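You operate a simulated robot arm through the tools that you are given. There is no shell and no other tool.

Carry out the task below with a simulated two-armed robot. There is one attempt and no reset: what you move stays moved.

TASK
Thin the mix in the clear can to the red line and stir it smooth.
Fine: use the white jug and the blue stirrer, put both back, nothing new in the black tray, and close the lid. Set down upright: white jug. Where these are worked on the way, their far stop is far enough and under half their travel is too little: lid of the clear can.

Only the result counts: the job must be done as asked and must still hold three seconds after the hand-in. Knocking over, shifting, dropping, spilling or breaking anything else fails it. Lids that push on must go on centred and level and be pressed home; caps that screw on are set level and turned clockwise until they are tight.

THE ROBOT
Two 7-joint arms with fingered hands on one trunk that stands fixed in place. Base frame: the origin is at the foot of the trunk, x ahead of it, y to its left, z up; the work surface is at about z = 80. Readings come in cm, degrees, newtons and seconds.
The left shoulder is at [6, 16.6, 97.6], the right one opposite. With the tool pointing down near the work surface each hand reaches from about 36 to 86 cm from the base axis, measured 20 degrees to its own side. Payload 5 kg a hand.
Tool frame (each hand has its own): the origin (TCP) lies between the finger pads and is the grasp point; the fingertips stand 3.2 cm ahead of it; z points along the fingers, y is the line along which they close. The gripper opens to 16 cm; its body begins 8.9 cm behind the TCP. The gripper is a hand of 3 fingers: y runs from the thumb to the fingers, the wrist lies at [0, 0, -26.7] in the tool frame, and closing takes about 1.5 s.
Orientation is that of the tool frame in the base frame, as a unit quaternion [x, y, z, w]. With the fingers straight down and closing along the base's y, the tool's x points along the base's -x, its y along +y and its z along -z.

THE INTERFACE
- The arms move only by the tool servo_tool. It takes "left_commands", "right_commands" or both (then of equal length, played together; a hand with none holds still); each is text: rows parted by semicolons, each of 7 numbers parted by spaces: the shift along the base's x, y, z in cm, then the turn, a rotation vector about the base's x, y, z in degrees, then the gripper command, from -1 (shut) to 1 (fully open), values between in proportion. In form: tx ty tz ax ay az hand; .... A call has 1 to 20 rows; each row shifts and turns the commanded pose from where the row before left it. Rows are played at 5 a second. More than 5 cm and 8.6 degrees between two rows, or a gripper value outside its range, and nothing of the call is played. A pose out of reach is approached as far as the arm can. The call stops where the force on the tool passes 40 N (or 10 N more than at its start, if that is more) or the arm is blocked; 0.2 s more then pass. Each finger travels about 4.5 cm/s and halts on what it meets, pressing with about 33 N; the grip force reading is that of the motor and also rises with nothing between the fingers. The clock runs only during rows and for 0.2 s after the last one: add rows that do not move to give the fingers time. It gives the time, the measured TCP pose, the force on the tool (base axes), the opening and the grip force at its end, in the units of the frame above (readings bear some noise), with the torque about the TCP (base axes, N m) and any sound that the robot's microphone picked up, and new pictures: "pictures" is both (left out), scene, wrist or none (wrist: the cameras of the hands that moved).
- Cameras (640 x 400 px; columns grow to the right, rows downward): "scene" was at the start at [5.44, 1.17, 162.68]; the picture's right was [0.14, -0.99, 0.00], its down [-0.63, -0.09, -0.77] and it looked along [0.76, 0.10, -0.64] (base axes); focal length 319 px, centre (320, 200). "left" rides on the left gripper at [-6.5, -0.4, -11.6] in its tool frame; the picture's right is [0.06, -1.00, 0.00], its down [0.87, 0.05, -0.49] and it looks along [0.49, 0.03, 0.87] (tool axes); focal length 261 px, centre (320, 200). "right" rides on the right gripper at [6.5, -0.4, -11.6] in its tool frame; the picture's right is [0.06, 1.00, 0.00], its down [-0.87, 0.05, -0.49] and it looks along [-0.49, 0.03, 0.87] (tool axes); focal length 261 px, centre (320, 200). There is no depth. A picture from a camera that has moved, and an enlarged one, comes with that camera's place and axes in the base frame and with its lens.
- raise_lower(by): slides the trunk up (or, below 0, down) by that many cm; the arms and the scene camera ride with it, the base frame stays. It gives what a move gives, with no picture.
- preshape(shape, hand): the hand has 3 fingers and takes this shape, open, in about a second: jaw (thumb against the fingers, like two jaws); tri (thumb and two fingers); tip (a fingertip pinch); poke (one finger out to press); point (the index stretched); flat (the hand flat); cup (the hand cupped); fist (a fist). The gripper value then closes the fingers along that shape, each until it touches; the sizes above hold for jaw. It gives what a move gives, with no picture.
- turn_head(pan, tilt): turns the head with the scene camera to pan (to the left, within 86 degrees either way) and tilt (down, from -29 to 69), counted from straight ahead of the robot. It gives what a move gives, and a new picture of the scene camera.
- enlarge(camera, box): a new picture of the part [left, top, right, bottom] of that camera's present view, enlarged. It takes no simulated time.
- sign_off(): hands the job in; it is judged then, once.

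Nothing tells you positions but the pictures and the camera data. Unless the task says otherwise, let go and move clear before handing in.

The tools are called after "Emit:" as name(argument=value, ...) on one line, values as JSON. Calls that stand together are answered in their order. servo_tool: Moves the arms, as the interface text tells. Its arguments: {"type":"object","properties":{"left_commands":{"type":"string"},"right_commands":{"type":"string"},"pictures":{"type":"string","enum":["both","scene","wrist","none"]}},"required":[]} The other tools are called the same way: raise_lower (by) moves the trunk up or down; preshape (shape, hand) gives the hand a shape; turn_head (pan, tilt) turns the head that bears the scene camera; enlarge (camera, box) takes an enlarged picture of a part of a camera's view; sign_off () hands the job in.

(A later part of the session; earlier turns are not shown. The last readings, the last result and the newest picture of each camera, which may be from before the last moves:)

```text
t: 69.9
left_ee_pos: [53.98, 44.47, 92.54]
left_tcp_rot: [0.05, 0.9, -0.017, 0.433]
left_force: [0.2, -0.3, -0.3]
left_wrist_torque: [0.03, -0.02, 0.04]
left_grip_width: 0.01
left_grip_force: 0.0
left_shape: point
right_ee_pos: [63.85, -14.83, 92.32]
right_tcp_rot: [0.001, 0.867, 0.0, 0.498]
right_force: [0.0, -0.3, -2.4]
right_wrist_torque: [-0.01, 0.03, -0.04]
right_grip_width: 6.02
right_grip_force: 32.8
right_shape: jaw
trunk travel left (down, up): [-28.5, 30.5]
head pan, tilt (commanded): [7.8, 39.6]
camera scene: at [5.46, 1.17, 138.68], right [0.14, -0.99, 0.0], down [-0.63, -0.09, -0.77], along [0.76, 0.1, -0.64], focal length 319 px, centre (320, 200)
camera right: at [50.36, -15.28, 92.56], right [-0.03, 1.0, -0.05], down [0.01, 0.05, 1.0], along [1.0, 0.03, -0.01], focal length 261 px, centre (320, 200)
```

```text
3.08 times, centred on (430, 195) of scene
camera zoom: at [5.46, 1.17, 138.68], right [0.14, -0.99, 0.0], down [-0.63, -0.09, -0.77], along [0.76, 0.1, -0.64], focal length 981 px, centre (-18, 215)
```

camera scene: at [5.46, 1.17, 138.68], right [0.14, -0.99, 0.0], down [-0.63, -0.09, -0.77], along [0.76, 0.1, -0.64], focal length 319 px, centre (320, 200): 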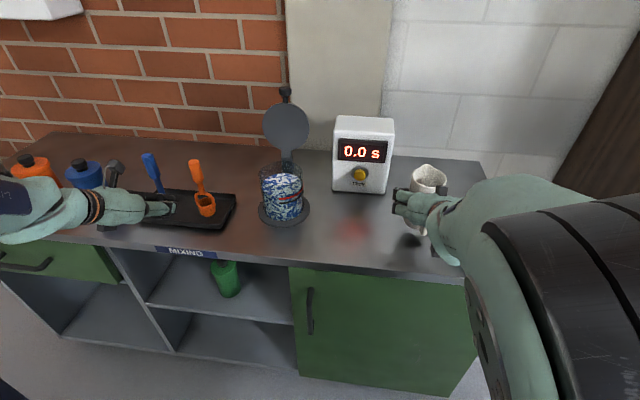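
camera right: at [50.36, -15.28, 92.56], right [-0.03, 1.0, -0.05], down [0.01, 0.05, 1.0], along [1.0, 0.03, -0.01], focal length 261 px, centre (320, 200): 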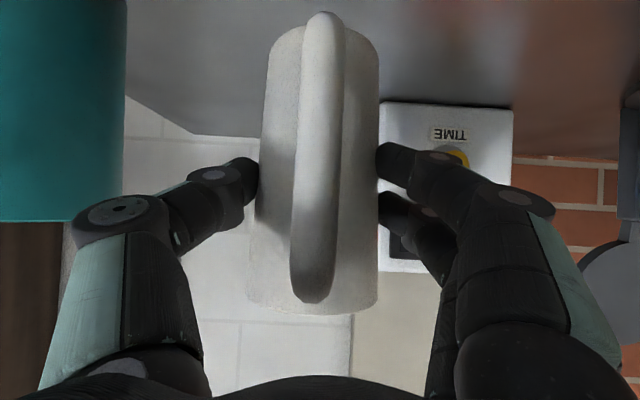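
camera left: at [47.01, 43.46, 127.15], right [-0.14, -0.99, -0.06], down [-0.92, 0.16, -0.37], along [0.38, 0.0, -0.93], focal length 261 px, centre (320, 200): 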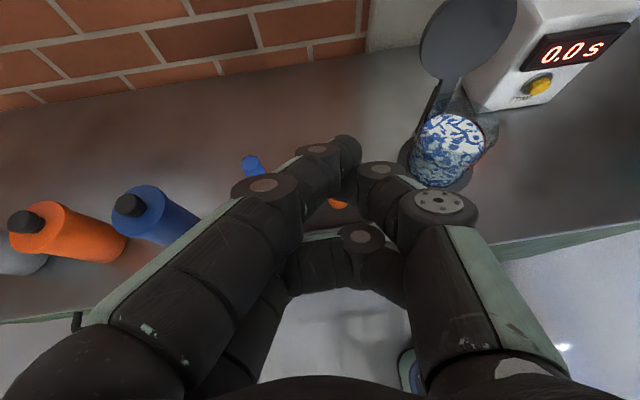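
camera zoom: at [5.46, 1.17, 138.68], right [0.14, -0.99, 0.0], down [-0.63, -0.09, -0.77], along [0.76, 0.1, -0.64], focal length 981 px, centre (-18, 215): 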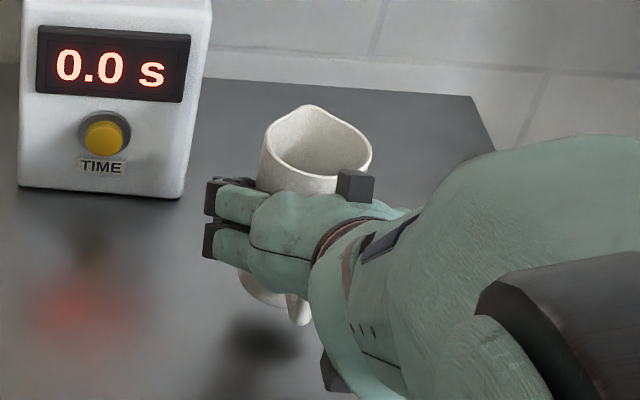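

Emit:
servo_tool(right_commands="0 0 -0.6 0 0 0 -1; 0 0 -0.6 0 0 0 -1; 0 0 -0.6 0 0 0 -1; 0 0 -0.5 0 0 0 -1; 0 0 -0.4 0 0 0 -1; 0 0 -0.2 0 0 0 -1; 0 0 0 0 0 0 -1", pictures="none")

Emit:
enlarge(camera="scene", box=[370, 130, 490, 260])

Emit:
enlarge(camera="right", box=[100, 0, 540, 330])

```text
t: 71.5
left_ee_pos: [53.87, 44.26, 92.65]
left_tcp_rot: [0.051, 0.899, -0.017, 0.434]
left_force: [0.6, 0.7, -0.4]
left_wrist_torque: [0.04, 0.02, 0.02]
left_grip_width: 0.0
left_grip_force: 0.0
left_shape: point
right_ee_pos: [63.69, -14.83, 89.47]
right_tcp_rot: [0.0, 0.867, 0.0, 0.499]
right_force: [-0.2, -0.8, -4.0]
right_wrist_torque: [0.02, 0.04, 0.03]
right_grip_width: 6.0
right_grip_force: 33.1
right_shape: jaw
trunk travel left (down, up): [-28.5, 30.5]
head pan, tilt (commanded): [7.8, 39.6]
```

```text
3.08 times, centred on (430, 195) of scene
camera zoom: at [5.46, 1.17, 138.68], right [0.14, -0.99, 0.0], down [-0.63, -0.09, -0.77], along [0.76, 0.1, -0.64], focal length 981 px, centre (-18, 215)
```

zoom: 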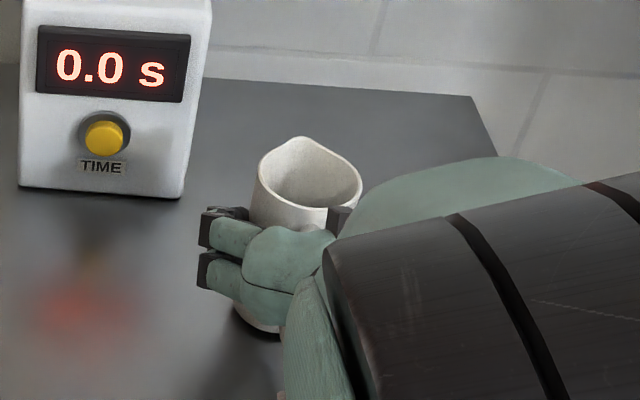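

```text
1.21 times, centred on (320, 165) of right
camera zoom: at [50.35, -15.28, 89.68], right [-0.03, 1.0, -0.05], down [0.01, 0.05, 1.0], along [1.0, 0.03, -0.01], focal length 316 px, centre (320, 242)
```

zoom: 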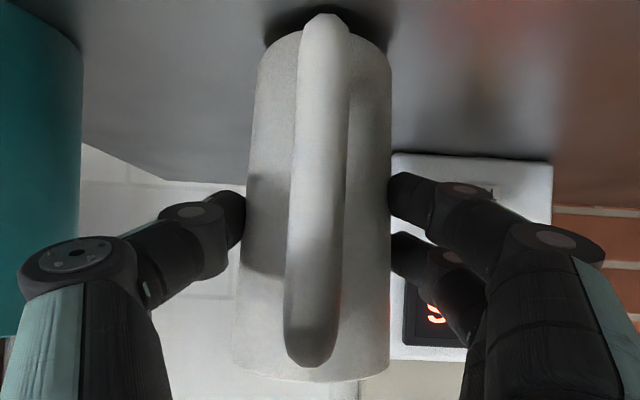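

Emit:
servo_tool(right_commands="0 0 -0.15 0 0 0 -1; 0 0 -0.15 0 0 0 -1; 0 0 -0.15 0 0 0 -1; 0 0 0 0 0 0 -1", pictures="none")

Emit:
servo_tool(right_commands="0 0 -0.12 0 0 0 -1; 0 0 -0.12 0 0 0 -1; 0 0 0 0 0 0 -1", pictures="none")

```text
t: 72.5
left_ee_pos: [54.03, 44.33, 92.73]
left_tcp_rot: [0.05, 0.9, -0.017, 0.434]
left_force: [0.8, -0.6, -0.4]
left_wrist_torque: [0.0, -0.03, 0.0]
left_grip_width: 0.01
left_grip_force: 0.1
left_shape: point
right_ee_pos: [63.72, -14.96, 88.94]
right_tcp_rot: [0.001, 0.867, 0.0, 0.499]
right_force: [0.3, -0.4, -2.6]
right_wrist_torque: [0.04, 0.02, 0.0]
right_grip_width: 6.04
right_grip_force: 32.7
right_shape: jaw
trunk travel left (down, up): [-28.5, 30.5]
head pan, tilt (commanded): [7.8, 39.6]
```

```text
t: 73.3
left_ee_pos: [53.96, 44.3, 92.52]
left_tcp_rot: [0.051, 0.9, -0.018, 0.433]
left_force: [0.4, 0.5, 0.5]
left_wrist_torque: [-0.01, 0.02, 0.03]
left_grip_width: 0.02
left_grip_force: 0.1
left_shape: point
right_ee_pos: [63.77, -15.0, 88.76]
right_tcp_rot: [0.001, 0.867, 0.0, 0.499]
right_force: [1.0, -0.2, 1.5]
right_wrist_torque: [-0.04, -0.09, 0.02]
right_grip_width: 6.04
right_grip_force: 33.3
right_shape: jaw
trunk travel left (down, up): [-28.5, 30.5]
head pan, tilt (commanded): [7.8, 39.6]
```

Contact made: the force reading went from about -3 N to +1.5 N. I'll press down slightly so it seats flat, then open slowly.

Emit:
servo_tool(right_commands="0 0 -0.1 0 0 0 -1; 0 0 0 0 0 0 -1", pictures="none")

Emit:
enlarge(camera="right", box=[100, 0, 540, 330])

```text
t: 73.9
left_ee_pos: [53.88, 44.38, 92.6]
left_tcp_rot: [0.051, 0.9, -0.017, 0.433]
left_force: [0.4, -0.4, 0.5]
left_wrist_torque: [-0.01, -0.02, 0.04]
left_grip_width: 0.0
left_grip_force: 0.2
left_shape: point
right_ee_pos: [63.69, -14.94, 88.87]
right_tcp_rot: [0.001, 0.866, 0.0, 0.5]
right_force: [2.7, 0.7, 7.9]
right_wrist_torque: [-0.05, -0.17, -0.02]
right_grip_width: 6.02
right_grip_force: 33.1
right_shape: jaw
trunk travel left (down, up): [-28.5, 30.5]
head pan, tilt (commanded): [7.8, 39.6]
```

```text
1.21 times, centred on (320, 165) of right
camera zoom: at [50.38, -15.26, 89.0], right [-0.03, 1.0, -0.05], down [0.01, 0.05, 1.0], along [1.0, 0.03, -0.01], focal length 316 px, centre (320, 242)
```

zoom: 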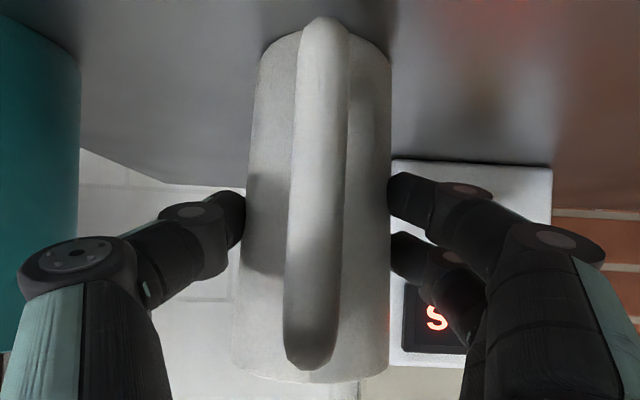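

Emit:
servo_tool(right_commands="0 0 0 0 0 0 -0.2; 0 0 0 0 0 0 -0.1; 0 0 0 0 0 0 0; 0 0 0 0 0 0 0.1; 0 0 0 0 0 0 0.3; 0 0 0 0 0 0 0.5; 0 0 0 0 0 0 0.6; 0 0 0 0 0 0 0.6; 0 0 0 0 0 0 0.6")

Emit:
enlarge(camera="scene", box=[370, 130, 490, 260])

```text
t: 75.9
left_ee_pos: [53.96, 44.37, 92.71]
left_tcp_rot: [0.051, 0.9, -0.017, 0.433]
left_force: [0.4, 0.2, -1.0]
left_wrist_torque: [0.05, -0.04, 0.04]
left_grip_width: 0.0
left_grip_force: 0.1
left_shape: point
right_ee_pos: [63.51, -15.0, 88.63]
right_tcp_rot: [0.001, 0.867, 0.0, 0.498]
right_force: [0.3, 0.5, -1.2]
right_wrist_torque: [0.04, 0.01, 0.02]
right_grip_width: 12.77
right_grip_force: 0.2
right_shape: jaw
trunk travel left (down, up): [-28.5, 30.5]
head pan, tilt (commanded): [7.8, 39.6]
camera scene: at [5.44, 1.18, 138.68], right [0.14, -0.99, 0.0], down [-0.63, -0.09, -0.77], along [0.76, 0.1, -0.64], focal length 319 px, centre (320, 200)
camera right: at [50.35, -15.28, 88.92], right [-0.03, 1.0, -0.05], down [0.01, 0.05, 1.0], along [1.0, 0.03, -0.01], focal length 261 px, centre (320, 200)
```

scene: 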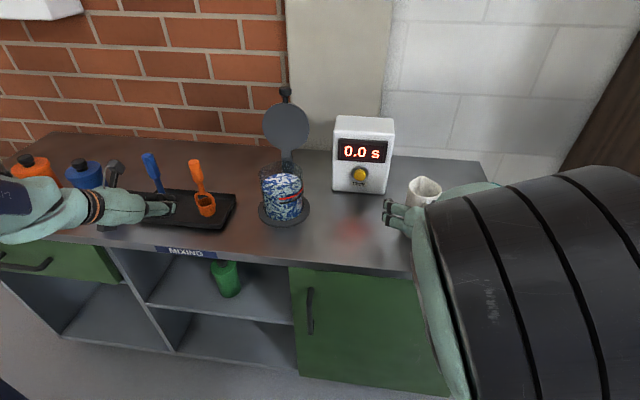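
right: 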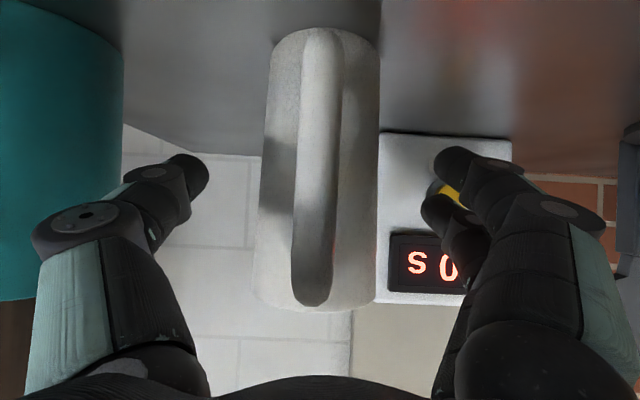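

```text
3.08 times, centred on (430, 195) of scene
camera zoom: at [5.44, 1.18, 138.68], right [0.14, -0.99, 0.0], down [-0.63, -0.09, -0.77], along [0.76, 0.1, -0.64], focal length 981 px, centre (-18, 215)
```

zoom: 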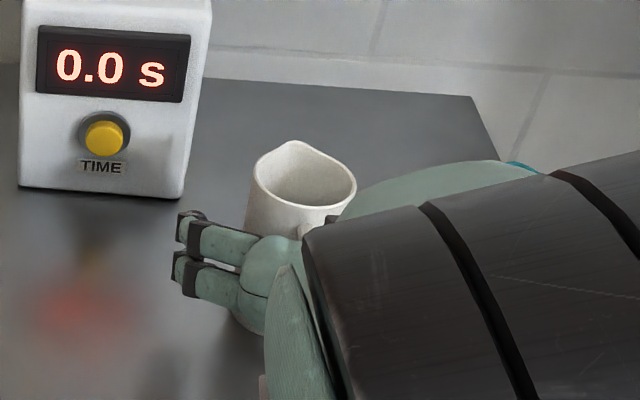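

The white jug is standing upright back in its place. I'll withdraw the right hand along the reverse of its approach path.

Emit:
servo_tool(right_commands="-0.7 0 0.6 0 0 0 0.6; -0.7 0 0.6 0 0 0 0.6; -0.7 0 0.6 0 0 0 0.6; -0.7 0 0.6 0 0 0 0.6; -0.7 0 0.6 0 0 0 0.6; -0.7 0 0.6 0 0 0 0.6; -0.8 0 1.2 0 0 0 0.6; -0.8 0 1.2 0 0 0 0.6; -0.8 0 1.2 0 0 0 0.6; -0.8 0 1.2 0 0 0 0.6; -0.8 0 1.2 0 0 0 0.6; -0.8 0 1.2 0 0 0 0.6; 0 0 2 0 0 0 0.6; 0 0 2 0 0 0 0.6; 0 0 2 0 0 0 0.6")

Emit:
enlarge(camera="scene", box=[370, 130, 530, 280])

```text
t: 79.1
left_ee_pos: [53.86, 44.32, 92.66]
left_tcp_rot: [0.051, 0.9, -0.017, 0.433]
left_force: [0.2, 0.4, -0.9]
left_wrist_torque: [0.0, 0.02, 0.03]
left_grip_width: 0.0
left_grip_force: 0.0
left_shape: point
right_ee_pos: [54.62, -14.71, 105.52]
right_tcp_rot: [0.001, 0.867, -0.001, 0.499]
right_force: [-0.1, -0.5, -0.6]
right_wrist_torque: [0.01, 0.02, 0.02]
right_grip_width: 12.77
right_grip_force: 0.0
right_shape: jaw
trunk travel left (down, up): [-28.5, 30.5]
head pan, tilt (commanded): [7.8, 39.6]
camera scene: at [5.43, 1.17, 138.68], right [0.13, -0.99, 0.0], down [-0.63, -0.09, -0.77], along [0.76, 0.1, -0.64], focal length 319 px, centre (320, 200)
camera right: at [41.36, -15.24, 105.75], right [-0.03, 1.0, -0.05], down [0.01, 0.05, 1.0], along [1.0, 0.03, -0.01], focal length 261 px, centre (320, 200)
```

scene: 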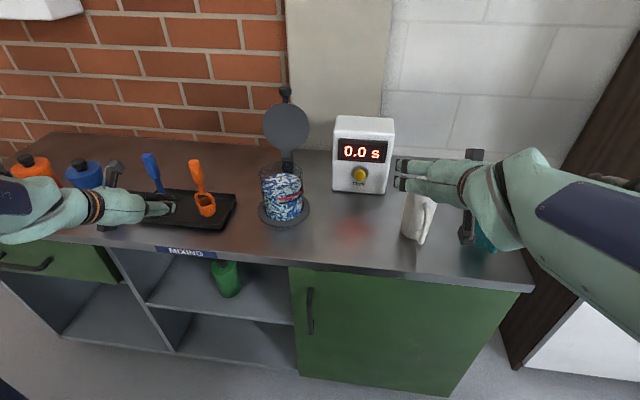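
right: 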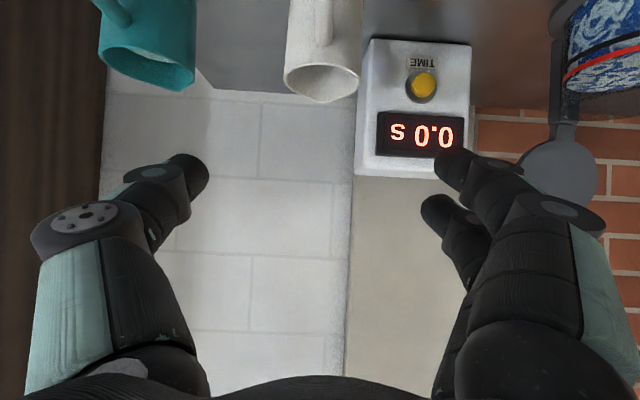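

```text
2.67 times, centred on (450, 205) of scene
camera zoom: at [5.43, 1.17, 138.68], right [0.13, -0.99, 0.0], down [-0.63, -0.09, -0.77], along [0.76, 0.1, -0.64], focal length 850 px, centre (-27, 187)
```

zoom: 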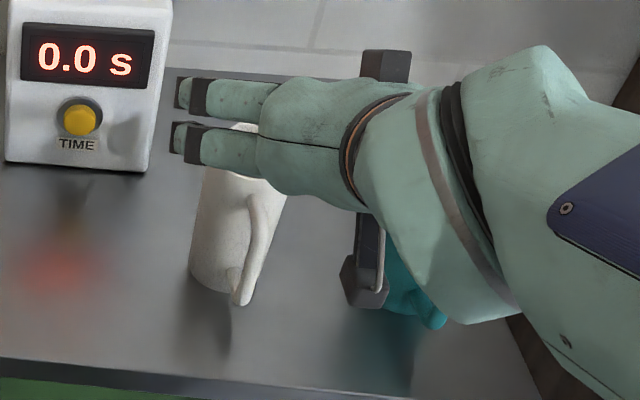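

The jug is upright and clear of the hand. Next comes the blue stirrer: I'll set the left hand to the jaw shape and look at the stirrer with its camera, while moving the right hand up and away.

Emit:
preshape(hand="left", shape="jaw")

Emit:
servo_tool(left_commands="0 0 1.5 0 0 1 0; 0 0 1.5 0 0 1 0; 0 0 1.5 0 0 1 0; 0 0 1.5 0 0 1 0; 0 0 1 0 0 1 0", right_commands="0 -1 3 0 0 0 0.6; 0 -1 3 0 0 0 0.6; 0 -1 3 0 0 0 0.6; 0 -1 3 0 0 0 0.6; 0 -1 3 0 0 0 0.6")

Emit:
enlarge(camera="scene", box=[100, 130, 260, 250])

```text
t: 80.0
left_ee_pos: [53.86, 44.37, 92.64]
left_tcp_rot: [0.051, 0.9, -0.017, 0.433]
left_force: [0.1, 0.6, -0.1]
left_wrist_torque: [-0.02, -0.01, 0.0]
left_grip_width: 15.99
left_grip_force: 0.1
left_shape: jaw
right_ee_pos: [54.69, -14.85, 105.38]
right_tcp_rot: [0.001, 0.867, -0.001, 0.499]
right_force: [-0.6, 0.0, 0.0]
right_wrist_torque: [-0.02, -0.01, -0.01]
right_grip_width: 12.79
right_grip_force: 0.0
right_shape: jaw
trunk travel left (down, up): [-28.5, 30.5]
head pan, tilt (commanded): [7.8, 39.6]
```

```text
t: 81.2
left_ee_pos: [55.07, 44.09, 92.78]
left_tcp_rot: [0.01, 0.901, 0.002, 0.434]
left_force: [-0.3, 0.0, -0.6]
left_wrist_torque: [0.0, -0.02, 0.0]
left_grip_width: 8.09
left_grip_force: 0.2
left_shape: jaw
left hand out of reach, approached as far as the arm can: row 1, 2, 3, 4, 5
right_ee_pos: [54.66, -19.96, 120.55]
right_tcp_rot: [0.002, 0.867, -0.001, 0.498]
right_force: [0.7, 0.3, 0.6]
right_wrist_torque: [0.02, 0.03, -0.01]
right_grip_width: 12.78
right_grip_force: 0.0
right_shape: jaw
trunk travel left (down, up): [-28.5, 30.5]
head pan, tilt (commanded): [7.8, 39.6]
camera scene: at [5.44, 1.17, 138.68], right [0.13, -0.99, 0.0], down [-0.63, -0.09, -0.77], along [0.76, 0.1, -0.64], focal length 319 px, centre (320, 200)
camera right: at [41.32, -20.34, 120.72], right [-0.03, 1.0, -0.05], down [0.01, 0.05, 1.0], along [1.0, 0.03, -0.01], focal length 261 px, centre (320, 200)
camera left: at [49.92, 43.75, 105.14], right [-0.06, -1.0, -0.06], down [-0.93, 0.07, -0.37], along [0.37, 0.04, -0.93], focal length 261 px, centre (320, 200)
```

scene: 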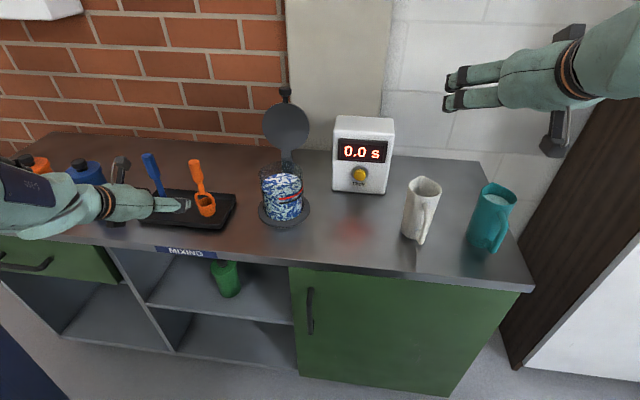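
right: 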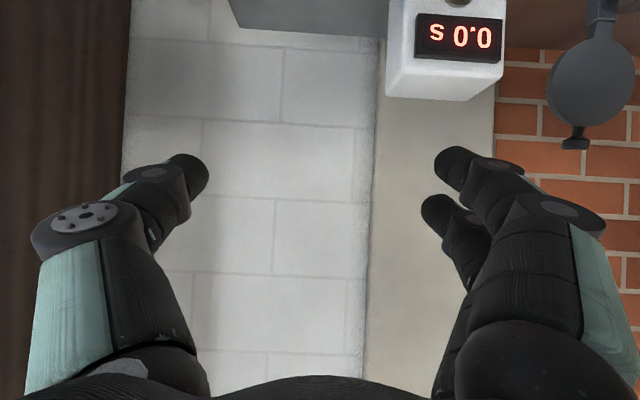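
left: 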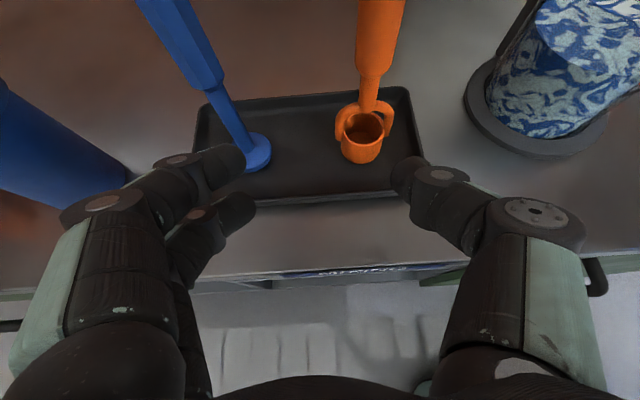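

```text
3.33 times, centred on (180, 190) of scene
camera zoom: at [5.44, 1.17, 138.68], right [0.13, -0.99, 0.0], down [-0.63, -0.09, -0.77], along [0.76, 0.1, -0.64], focal length 1062 px, centre (787, 233)
```

zoom: 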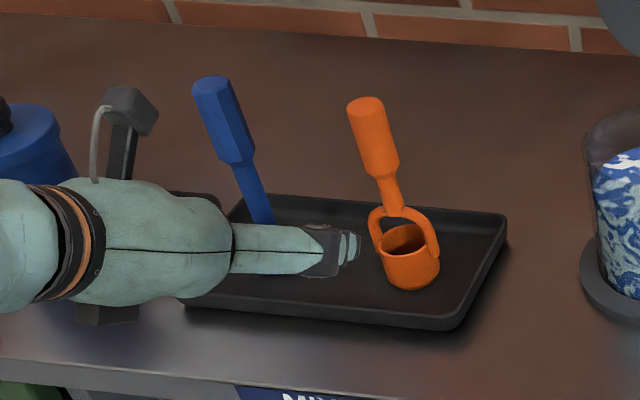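

The blue stirrer's axis is at about (65.6, 51.8) with its handle from z≈91.5 to 98. I'll line the left hand up in front of it at handle height.

Emit:
servo_tool(left_commands="0.3 1.9 0.7 0 0 0 0.1; 0.3 1.9 0.7 0 0 0 0.1; 0.3 1.9 0.7 0 0 0 0.1; 0.3 1.9 0.6 0 0 0 0.1; 0 0 0 0 0 0 0.1")

Emit:
enlarge(camera="scene", box=[100, 110, 260, 230])

```text
t: 82.4
left_ee_pos: [56.88, 49.75, 92.24]
left_tcp_rot: [0.011, 0.9, 0.003, 0.435]
left_force: [-0.6, -0.4, 0.5]
left_wrist_torque: [0.03, 0.01, 0.01]
left_grip_width: 8.76
left_grip_force: 0.1
left_shape: jaw
left hand out of reach, approached as far as the arm can: row 1, 2, 3, 4
right_ee_pos: [54.74, -20.02, 120.41]
right_tcp_rot: [0.002, 0.867, -0.001, 0.499]
right_force: [-0.6, -0.7, -1.0]
right_wrist_torque: [0.02, 0.01, -0.02]
right_grip_width: 12.78
right_grip_force: 0.0
right_shape: jaw
trunk travel left (down, up): [-28.5, 30.5]
head pan, tilt (commanded): [7.8, 39.6]
camera scene: at [5.46, 1.12, 138.68], right [0.14, -0.99, 0.0], down [-0.63, -0.09, -0.77], along [0.76, 0.1, -0.64], focal length 319 px, centre (320, 200)
camera left: at [51.78, 49.15, 104.53], right [-0.06, -1.0, -0.06], down [-0.92, 0.08, -0.37], along [0.38, 0.04, -0.93], focal length 261 px, centre (320, 200)
```

scene: 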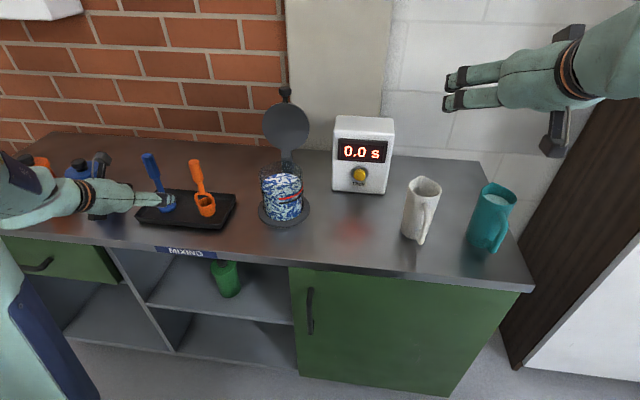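
left: 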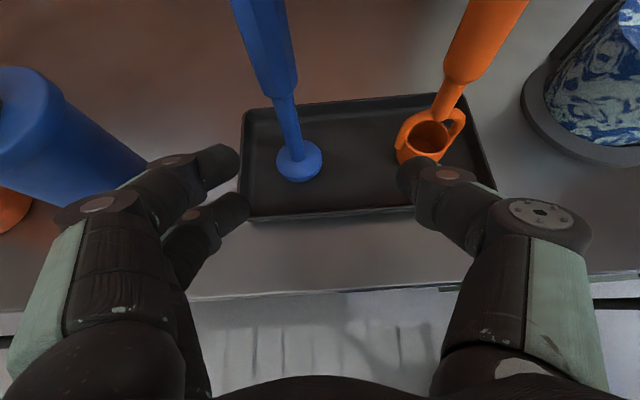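

```text
3.33 times, centred on (180, 170) of scene
camera zoom: at [5.46, 1.12, 138.68], right [0.14, -0.99, 0.0], down [-0.63, -0.09, -0.77], along [0.76, 0.1, -0.64], focal length 1062 px, centre (787, 300)
```

zoom: 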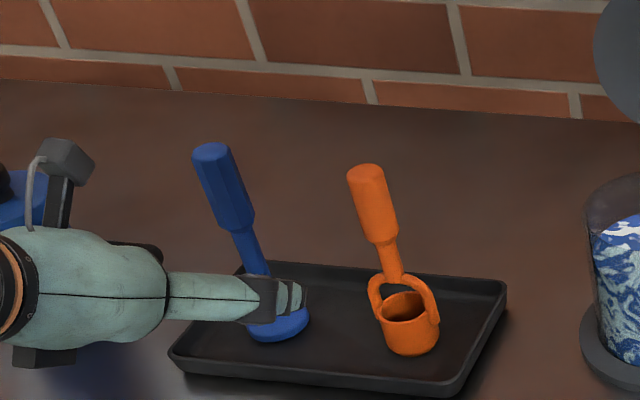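

The left wrist is near a joint limit with the trunk this low. Raising the trunk should give a more natural arm posture for the stirrer.

Emit:
raise_lower(by=22)

Emit:
servo_tool(left_commands="0.5 0.3 -1 0 0 0 0.1; 0.5 0.3 -1 0 0 0 0.1; 0.5 0.3 -1 0 0 0 0.1; 0.5 0.3 -1 0 0 0 0.1")

```text
t: 84.7
left_ee_pos: [56.91, 49.65, 114.1]
left_tcp_rot: [0.012, 0.901, 0.002, 0.433]
left_force: [-0.4, 0.6, 0.2]
left_wrist_torque: [0.0, 0.01, 0.0]
left_grip_width: 8.76
left_grip_force: 0.2
left_shape: jaw
right_ee_pos: [54.59, -19.89, 142.39]
right_tcp_rot: [0.001, 0.867, 0.0, 0.498]
right_force: [0.0, -0.4, 0.0]
right_wrist_torque: [0.0, 0.0, 0.02]
right_grip_width: 12.78
right_grip_force: 0.0
right_shape: jaw
trunk travel left (down, up): [-50.5, 8.5]
head pan, tilt (commanded): [7.8, 39.6]
```

```text
t: 85.7
left_ee_pos: [57.99, 50.42, 113.01]
left_tcp_rot: [0.012, 0.9, 0.002, 0.435]
left_force: [-0.3, -0.7, -0.4]
left_wrist_torque: [0.0, -0.05, -0.01]
left_grip_width: 8.75
left_grip_force: 0.0
left_shape: jaw
left hand out of reach, approached as far as the arm can: row 2, 3, 4
right_ee_pos: [54.65, -19.77, 142.44]
right_tcp_rot: [0.001, 0.867, -0.001, 0.499]
right_force: [-0.5, -0.5, 0.2]
right_wrist_torque: [-0.01, 0.01, -0.02]
right_grip_width: 12.78
right_grip_force: 0.0
right_shape: jaw
trunk travel left (down, up): [-50.5, 8.5]
head pan, tilt (commanded): [7.8, 39.6]
camera scene: at [5.39, 1.27, 160.68], right [0.14, -0.99, 0.0], down [-0.63, -0.09, -0.77], along [0.76, 0.1, -0.64], focal length 319 px, centre (320, 200)
camera left: at [52.85, 49.98, 125.33], right [-0.06, -1.0, -0.06], down [-0.92, 0.08, -0.37], along [0.38, 0.04, -0.93], focal length 261 px, centre (320, 200)
```

scene: 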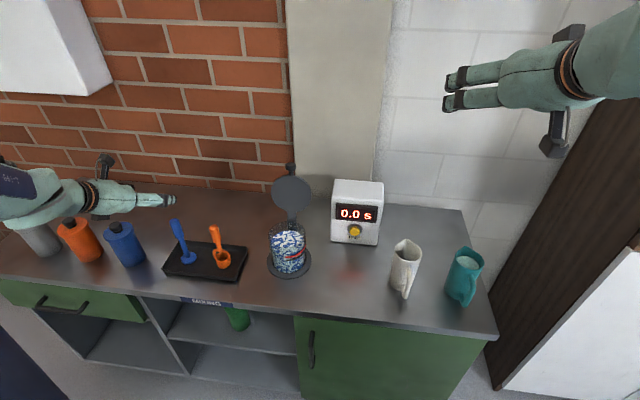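
left: 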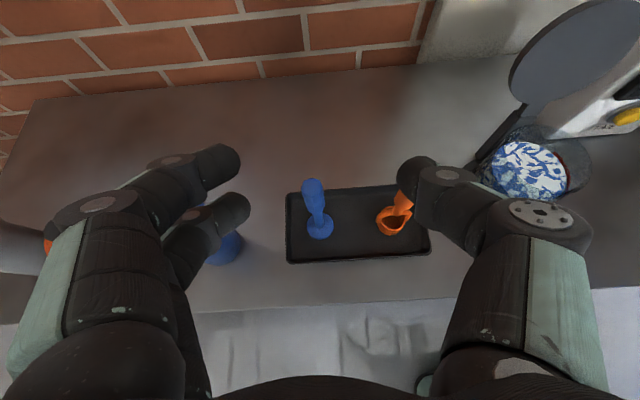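

Emit:
servo_tool(left_commands="0 0 0 0 6.5 0 0.1; 0 0 0 0 6.5 0 0.1; 0 0 0 0 6.5 0 0.1; 0 0 0 0 6.5 0 0.1; 0 0 0 0 0 0 0.1")

```text
t: 86.9
left_ee_pos: [57.52, 50.46, 113.07]
left_tcp_rot: [0.013, 0.905, 0.014, 0.424]
left_force: [-0.1, 0.1, -0.1]
left_wrist_torque: [0.0, -0.04, -0.04]
left_grip_width: 8.78
left_grip_force: 0.0
left_shape: jaw
left hand out of reach, approached as far as the arm can: row 1, 2, 3, 4
right_ee_pos: [54.57, -19.6, 142.57]
right_tcp_rot: [0.001, 0.867, -0.001, 0.499]
right_force: [0.3, -0.5, 0.5]
right_wrist_torque: [-0.04, -0.01, -0.05]
right_grip_width: 12.78
right_grip_force: 0.1
right_shape: jaw
trunk travel left (down, up): [-50.5, 8.5]
head pan, tilt (commanded): [7.8, 39.6]
camera scene: at [5.32, 1.38, 160.69], right [0.14, -0.99, 0.0], down [-0.63, -0.09, -0.77], along [0.76, 0.1, -0.64], focal length 319 px, centre (320, 200)
camera left: at [52.71, 49.59, 125.6], right [-0.05, -1.0, -0.08], down [-0.93, 0.08, -0.35], along [0.36, 0.06, -0.93], focal length 261 px, centre (320, 200)
```

scene: 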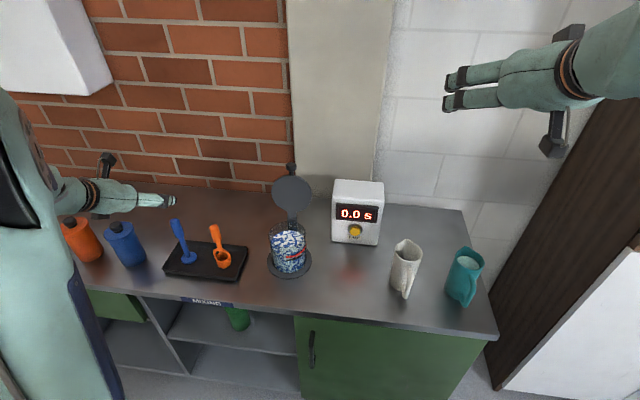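
left: 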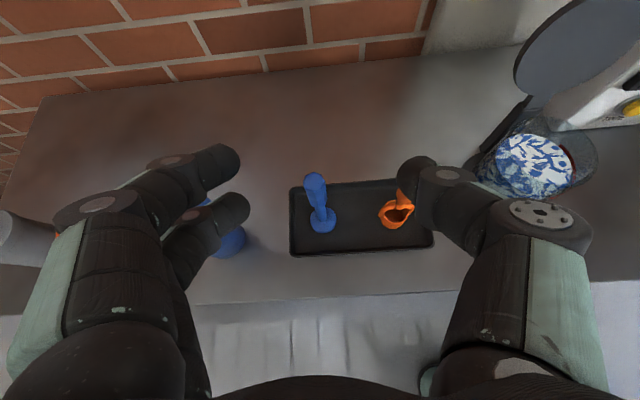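

Emit:
servo_tool(left_commands="0 0 0 0 0 0 0.1; 0 0 0 0 0 0 0.1; 0 0 0 0 0 0 0.1; 0 0 0 0 0 0 0.1; 0 0 0 0 0 0 0.1", pictures="none")

Emit:
turn_head(pan=45, tilt=35)

```text
t: 88.1
left_ee_pos: [57.73, 50.18, 113.33]
left_tcp_rot: [0.014, 0.905, 0.014, 0.424]
left_force: [0.6, 0.2, 0.3]
left_wrist_torque: [-0.01, 0.02, 0.02]
left_grip_width: 8.81
left_grip_force: 0.1
left_shape: jaw
right_ee_pos: [54.55, -19.82, 142.49]
right_tcp_rot: [0.002, 0.867, -0.001, 0.499]
right_force: [0.4, 0.6, -0.6]
right_wrist_torque: [-0.01, -0.01, -0.03]
right_grip_width: 12.83
right_grip_force: 0.0
right_shape: jaw
trunk travel left (down, up): [-50.5, 8.5]
head pan, tilt (commanded): [7.8, 39.6]
```

```text
t: 89.2
left_ee_pos: [57.76, 50.14, 113.15]
left_tcp_rot: [0.015, 0.905, 0.013, 0.424]
left_force: [-0.5, 0.4, -0.7]
left_wrist_torque: [0.01, 0.05, 0.03]
left_grip_width: 8.78
left_grip_force: 0.1
left_shape: jaw
right_ee_pos: [54.65, -19.97, 142.51]
right_tcp_rot: [0.0, 0.867, 0.001, 0.498]
right_force: [-0.7, -0.4, -0.2]
right_wrist_torque: [0.0, -0.03, -0.01]
right_grip_width: 12.8
right_grip_force: 0.1
right_shape: jaw
trunk travel left (down, up): [-50.5, 8.5]
head pan, tilt (commanded): [45.0, 35.0]
camera scene: at [3.22, 6.24, 161.38], right [0.71, -0.71, 0.0], down [-0.41, -0.41, -0.82], along [0.58, 0.58, -0.57], focal length 319 px, centre (320, 200)
```

scene: 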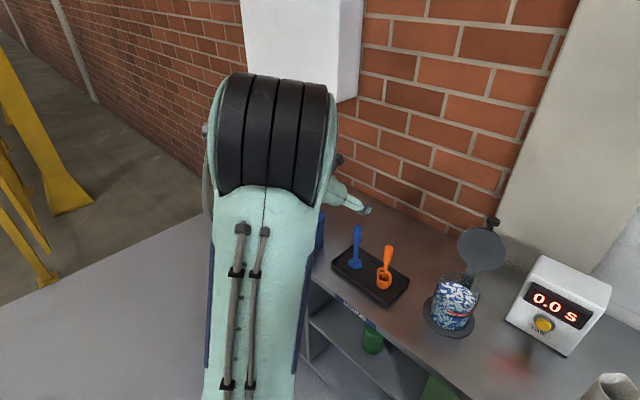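

The left arm is in an elbow-up posture with a wrist roll limit near heading 0. I'll yaw the hand back to about -30°, where it moved freely, and then pitch it down.

Emit:
servo_tool(left_commands="0 0 0 0 0 -7 0.1; 0 0 0 0 0 -7 0.1; 0 0 0 0 0 -7 0.1; 0 0 0 0 0 -7 0.1; 0 0 0 0 0 0 0.1", pictures="scene")

```text
t: 90.3
left_ee_pos: [52.76, 46.34, 114.98]
left_tcp_rot: [0.233, 0.874, -0.086, 0.417]
left_force: [-1.0, 0.9, -0.6]
left_wrist_torque: [0.0, -0.02, 0.01]
left_grip_width: 8.81
left_grip_force: 0.0
left_shape: jaw
left hand out of reach, approached as far as the arm can: row 1, 2, 3, 4
right_ee_pos: [54.63, -19.91, 142.43]
right_tcp_rot: [0.001, 0.867, 0.0, 0.498]
right_force: [0.9, 0.3, 0.7]
right_wrist_torque: [0.02, 0.0, -0.02]
right_grip_width: 12.77
right_grip_force: 0.1
right_shape: jaw
trunk travel left (down, up): [-50.5, 8.5]
head pan, tilt (commanded): [45.0, 35.0]
camera scene: at [3.22, 6.27, 161.38], right [0.71, -0.71, 0.0], down [-0.41, -0.41, -0.82], along [0.58, 0.58, -0.57], focal length 319 px, centre (320, 200)
```

scene: 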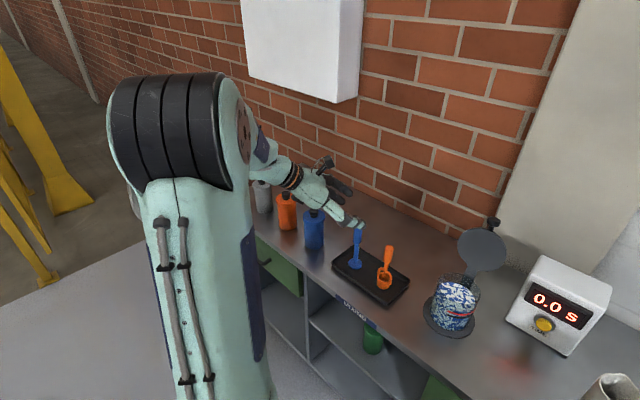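

Emit:
servo_tool(left_commands="1 0 0 0 0 0 0.1; 1 0 0 0 0 0 0.1; 1 0 0 0 0 0 0.1; 0 0 0 0 0 0 0.1", pictures="scene")

```text
t: 91.3
left_ee_pos: [54.17, 44.76, 114.67]
left_tcp_rot: [0.233, 0.874, -0.087, 0.417]
left_force: [-0.3, -1.0, -0.2]
left_wrist_torque: [0.01, 0.03, 0.02]
left_grip_width: 8.78
left_grip_force: 0.1
left_shape: jaw
left hand out of reach, approached as far as the arm can: row 1, 2, 3
right_ee_pos: [54.65, -19.89, 142.51]
right_tcp_rot: [0.001, 0.867, 0.0, 0.499]
right_force: [-1.1, 0.3, -0.1]
right_wrist_torque: [-0.02, 0.02, 0.0]
right_grip_width: 12.77
right_grip_force: 0.0
right_shape: jaw
trunk travel left (down, up): [-50.5, 8.5]
head pan, tilt (commanded): [45.0, 35.0]
camera scene: at [3.2, 6.27, 161.38], right [0.71, -0.71, 0.0], down [-0.41, -0.41, -0.82], along [0.58, 0.58, -0.57], focal length 319 px, centre (320, 200)
```

scene: 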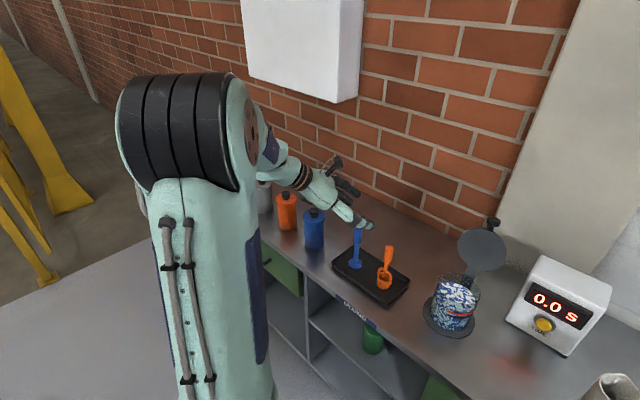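

Emit:
servo_tool(left_commands="0 0 0 -2.7 -5.4 0 0.1; 0 0 0 -2.7 -5.4 0 0.1; 0 0 0 0 0 0 0.1", pictures="none")

```text
t: 92.2
left_ee_pos: [53.97, 44.84, 114.66]
left_tcp_rot: [0.221, 0.827, -0.108, 0.506]
left_force: [-0.4, -0.2, -0.6]
left_wrist_torque: [-0.04, 0.0, 0.04]
left_grip_width: 8.75
left_grip_force: 0.1
left_shape: jaw
right_ee_pos: [54.62, -19.98, 142.49]
right_tcp_rot: [0.002, 0.867, -0.001, 0.499]
right_force: [0.8, 0.2, -0.2]
right_wrist_torque: [0.02, 0.01, -0.01]
right_grip_width: 12.73
right_grip_force: 0.1
right_shape: jaw
trunk travel left (down, up): [-50.5, 8.5]
head pan, tilt (commanded): [45.0, 35.0]
```

Lower pitch is freely reachable, and a pitch of about 30° works fine for gripping the stirrer's vertical handle. I'll move toward the pre-grasp point from the left-front, checking reach as I go.

Emit:
servo_tool(left_commands="1.1 2.65 0 0 0 0 0.1; 1.1 2.65 -1 0 0 0 0.1; 1.1 2.65 -2 0 0 0 0.1; 1.1 2.65 -2 0 0 0 0.1; 0 0 0 0 0 0 0.1", pictures="both")

```text
t: 93.3
left_ee_pos: [58.45, 55.42, 109.78]
left_tcp_rot: [0.22, 0.827, -0.108, 0.507]
left_force: [0.5, 0.6, -0.4]
left_wrist_torque: [0.02, 0.04, -0.01]
left_grip_width: 8.78
left_grip_force: 0.1
left_shape: jaw
right_ee_pos: [54.6, -19.97, 142.41]
right_tcp_rot: [0.002, 0.867, 0.0, 0.498]
right_force: [-0.1, -0.1, 0.0]
right_wrist_torque: [0.03, -0.02, -0.01]
right_grip_width: 12.78
right_grip_force: 0.1
right_shape: jaw
trunk travel left (down, up): [-50.5, 8.5]
head pan, tilt (commanded): [45.0, 35.0]
camera scene: at [3.19, 6.2, 161.39], right [0.71, -0.71, 0.0], down [-0.41, -0.41, -0.82], along [0.58, 0.58, -0.57], focal length 319 px, centre (320, 200)
camera left: at [51.58, 58.0, 120.93], right [-0.5, -0.86, -0.1], down [-0.7, 0.47, -0.54], along [0.51, -0.2, -0.84], focal length 261 px, centre (320, 200)
```

scene: 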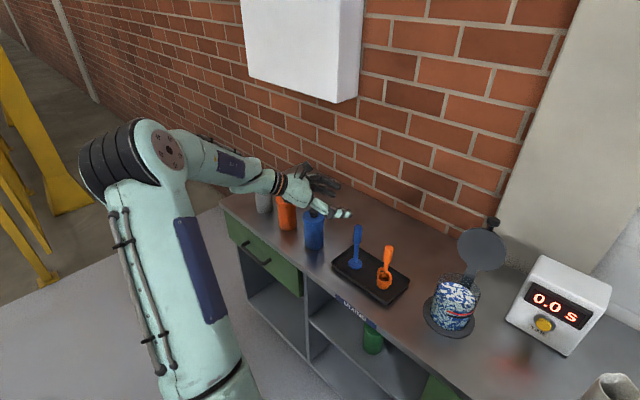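
left: 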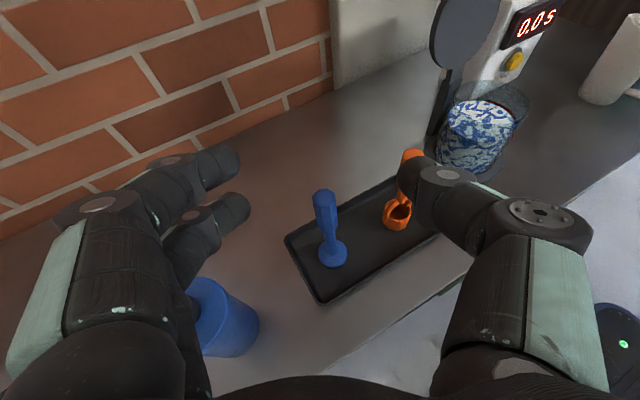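

Emit:
servo_tool(left_commands="-0.25 -0.7 0 0 0 5 -0.2; -0.25 -0.7 0 0 0 5 -0.3; -0.25 -0.8 0 0 0 5 -0.3; 0 0 0 0 0 0 -0.3", pictures="none")

```text
t: 94.3
left_ee_pos: [57.64, 53.32, 109.61]
left_tcp_rot: [0.11, 0.849, -0.041, 0.515]
left_force: [-0.3, 0.1, -0.4]
left_wrist_torque: [-0.03, 0.01, 0.02]
left_grip_width: 5.63
left_grip_force: 0.1
left_shape: jaw
right_ee_pos: [54.68, -19.94, 142.37]
right_tcp_rot: [0.002, 0.867, 0.0, 0.498]
right_force: [-1.1, 0.5, 0.6]
right_wrist_torque: [0.01, 0.02, -0.01]
right_grip_width: 12.77
right_grip_force: 0.0
right_shape: jaw
trunk travel left (down, up): [-50.5, 8.5]
head pan, tilt (commanded): [45.0, 35.0]
```

Emit:
servo_tool(left_commands="0 0 -2.8 0 0 0 -0.3; 0 0 -2.8 0 0 0 -0.3; 0 0 -2.8 0 0 0 -0.3; 0 0 -2.8 0 0 0 -0.3; 0 0 -2.8 0 0 0 -0.3; 0 0 0 0 0 0 -0.3")

Emit:
enlarge(camera="scene", box=[280, 170, 420, 310])

```text
t: 95.8
left_ee_pos: [57.65, 53.16, 95.77]
left_tcp_rot: [0.11, 0.848, -0.041, 0.516]
left_force: [-0.7, -0.7, 0.8]
left_wrist_torque: [-0.03, -0.05, -0.01]
left_grip_width: 5.65
left_grip_force: 0.0
left_shape: jaw
right_ee_pos: [54.6, -20.0, 142.47]
right_tcp_rot: [0.002, 0.867, -0.001, 0.498]
right_force: [-0.1, 0.2, -0.1]
right_wrist_torque: [0.01, 0.02, 0.02]
right_grip_width: 12.76
right_grip_force: 0.1
right_shape: jaw
trunk travel left (down, up): [-50.5, 8.5]
head pan, tilt (commanded): [45.0, 35.0]
camera scene: at [3.19, 6.21, 161.39], right [0.71, -0.71, 0.0], down [-0.41, -0.41, -0.82], along [0.58, 0.58, -0.57], focal length 319 px, centre (320, 200)
camera left: at [50.36, 54.01, 106.92], right [-0.26, -0.96, -0.1], down [-0.8, 0.27, -0.54], along [0.54, -0.06, -0.84], focal length 261 px, centre (320, 200)
```

scene: 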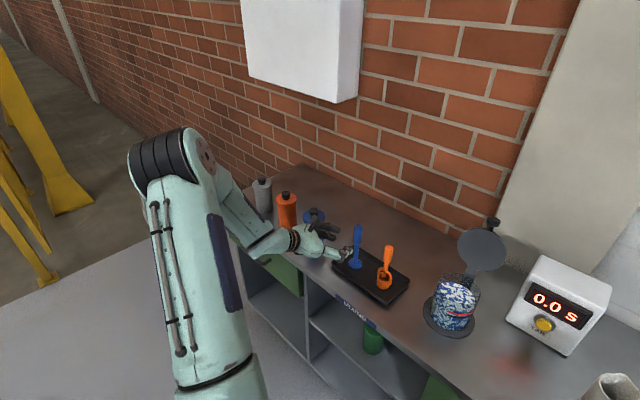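
left: 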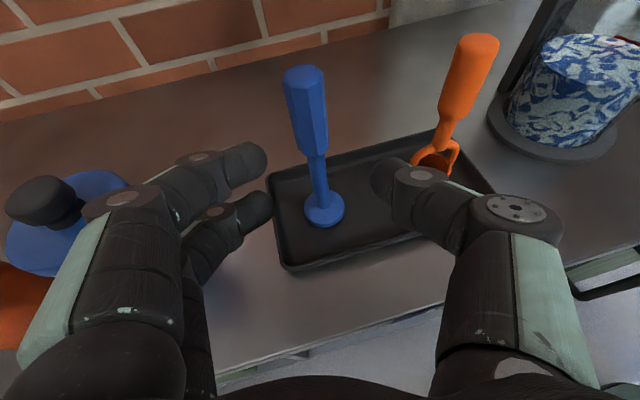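

```text
2.86 times, centred on (350, 240) of scene
camera zoom: at [3.19, 6.21, 161.39], right [0.71, -0.71, 0.0], down [-0.41, -0.41, -0.82], along [0.58, 0.58, -0.57], focal length 911 px, centre (234, 86)
```

zoom: 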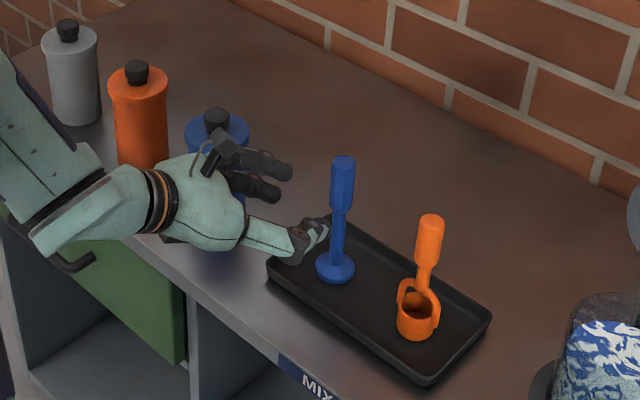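

The stirrer is centred between the fingers, so I'll slide forward around the handle.

Emit:
servo_tool(left_commands="1.5 -0.25 0 0 0 0 -0.3; 1.5 -0.25 0 0 0 0 -0.3; 1.5 -0.25 0 0 0 0 -0.3; 1.5 -0.25 0 0 0 0 -0.3; 1.5 -0.25 -0.2 0 0 0 -0.3; 0 0 0 0 0 0 -0.3")

Emit:
enlarge(camera="scene", box=[280, 170, 420, 310])

```text
t: 97.2
left_ee_pos: [65.25, 51.99, 95.65]
left_tcp_rot: [0.111, 0.848, -0.042, 0.516]
left_force: [-0.1, 0.4, 0.3]
left_wrist_torque: [-0.01, -0.01, -0.02]
left_grip_width: 5.64
left_grip_force: 0.1
left_shape: jaw
right_ee_pos: [54.64, -20.0, 142.5]
right_tcp_rot: [0.001, 0.867, 0.0, 0.499]
right_force: [-0.2, 0.5, 0.6]
right_wrist_torque: [0.0, 0.0, -0.03]
right_grip_width: 12.8
right_grip_force: 0.0
right_shape: jaw
trunk travel left (down, up): [-50.5, 8.5]
head pan, tilt (commanded): [45.0, 35.0]
camera scene: at [3.2, 6.25, 161.39], right [0.71, -0.71, 0.0], down [-0.41, -0.41, -0.82], along [0.58, 0.58, -0.57], focal length 319 px, centre (320, 200)
camera left: at [57.96, 52.79, 106.69], right [-0.26, -0.96, -0.1], down [-0.8, 0.27, -0.54], along [0.54, -0.06, -0.84], focal length 261 px, centre (320, 200)
```

scene: 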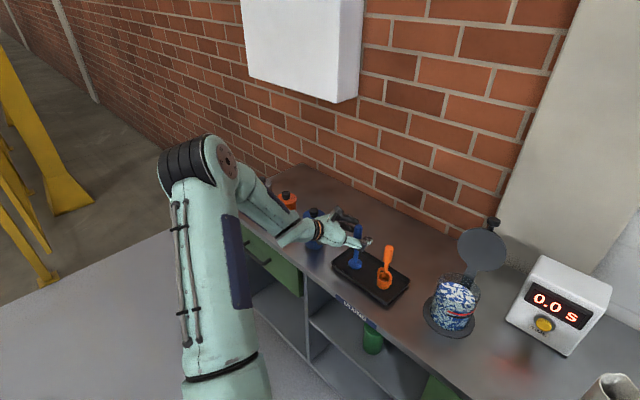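
left: 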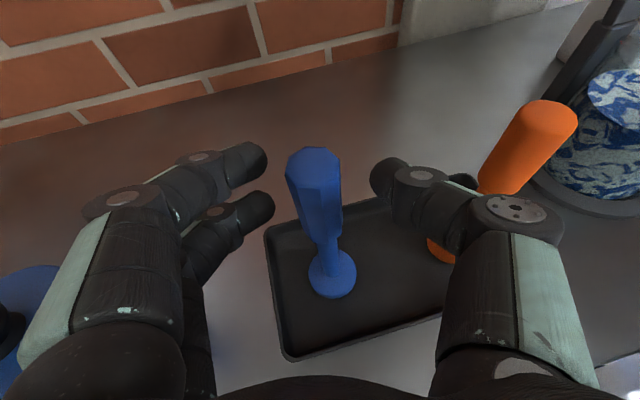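

```text
2.86 times, centred on (350, 240) of scene
camera zoom: at [3.2, 6.25, 161.39], right [0.71, -0.71, 0.0], down [-0.41, -0.41, -0.82], along [0.58, 0.58, -0.57], focal length 911 px, centre (234, 86)
```

zoom: 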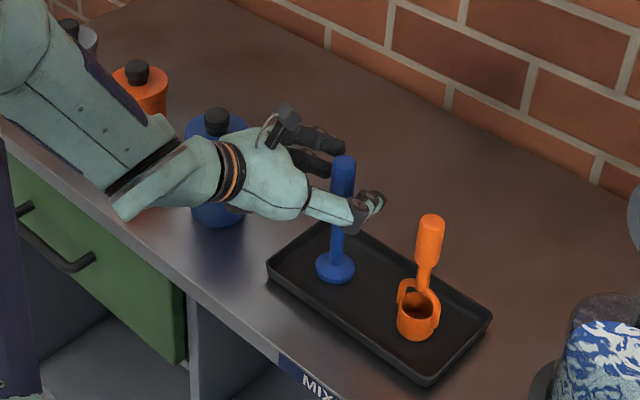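

Emit:
servo_tool(left_commands="0 0 0 0 0 0 -0.5; 0 0 0 0 0 0 -0.7; 0 0 0 0 0 0 -0.85; 0 0 0 0 0 0 -1; 0 0 0 0 0 0 -1; 0 0 0 0 0 0 -1; 0 0 0 0 0 0 -1")

Emit:
enlarge(camera="scene", box=[310, 200, 410, 300])

```text
t: 98.8
left_ee_pos: [65.27, 52.02, 95.56]
left_tcp_rot: [0.11, 0.849, -0.041, 0.516]
left_force: [-1.6, 0.1, 2.0]
left_wrist_torque: [0.05, 0.11, 0.01]
left_grip_width: 0.87
left_grip_force: 33.0
left_shape: jaw
right_ee_pos: [54.63, -19.93, 142.54]
right_tcp_rot: [0.001, 0.867, 0.0, 0.499]
right_force: [-0.3, -0.2, -0.6]
right_wrist_torque: [-0.02, 0.01, 0.01]
right_grip_width: 12.77
right_grip_force: 0.0
right_shape: jaw
trunk travel left (down, up): [-50.5, 8.5]
head pan, tilt (commanded): [45.0, 35.0]
camera scene: at [3.2, 6.26, 161.38], right [0.71, -0.71, 0.0], down [-0.41, -0.41, -0.82], along [0.58, 0.58, -0.57], focal length 319 px, centre (320, 200)
camera left: at [57.95, 52.8, 106.71], right [-0.26, -0.96, -0.1], down [-0.8, 0.27, -0.54], along [0.54, -0.06, -0.84], focal length 261 px, centre (320, 200)
```

scene: 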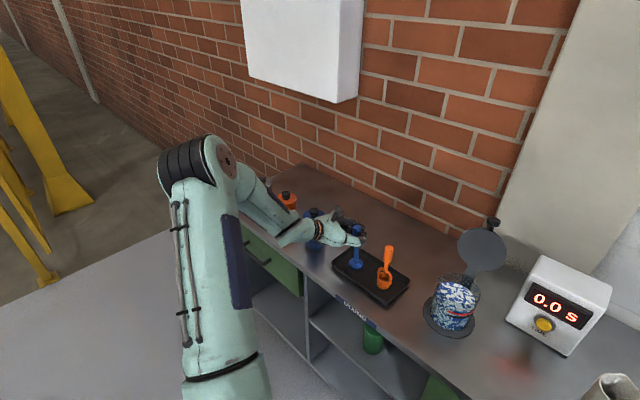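
left: 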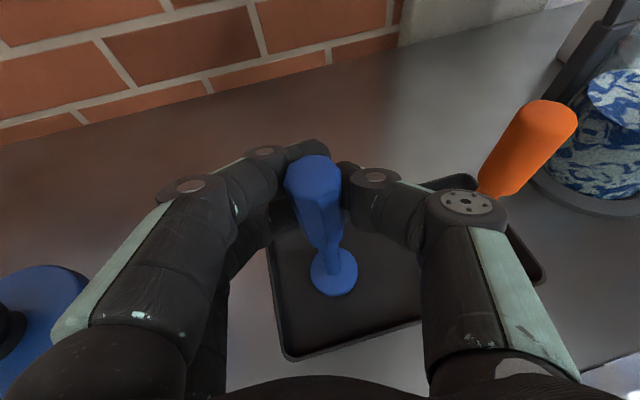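

```text
4.00 times, centred on (360, 250) of scene
camera zoom: at [3.2, 6.26, 161.38], right [0.71, -0.71, 0.0], down [-0.41, -0.41, -0.82], along [0.58, 0.58, -0.57], focal length 1275 px, centre (160, 0)
```

zoom: 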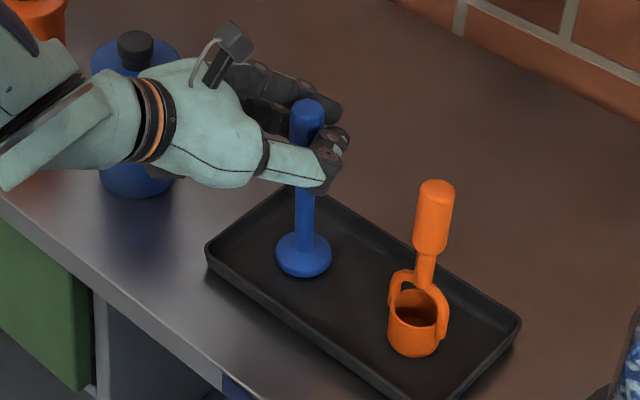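

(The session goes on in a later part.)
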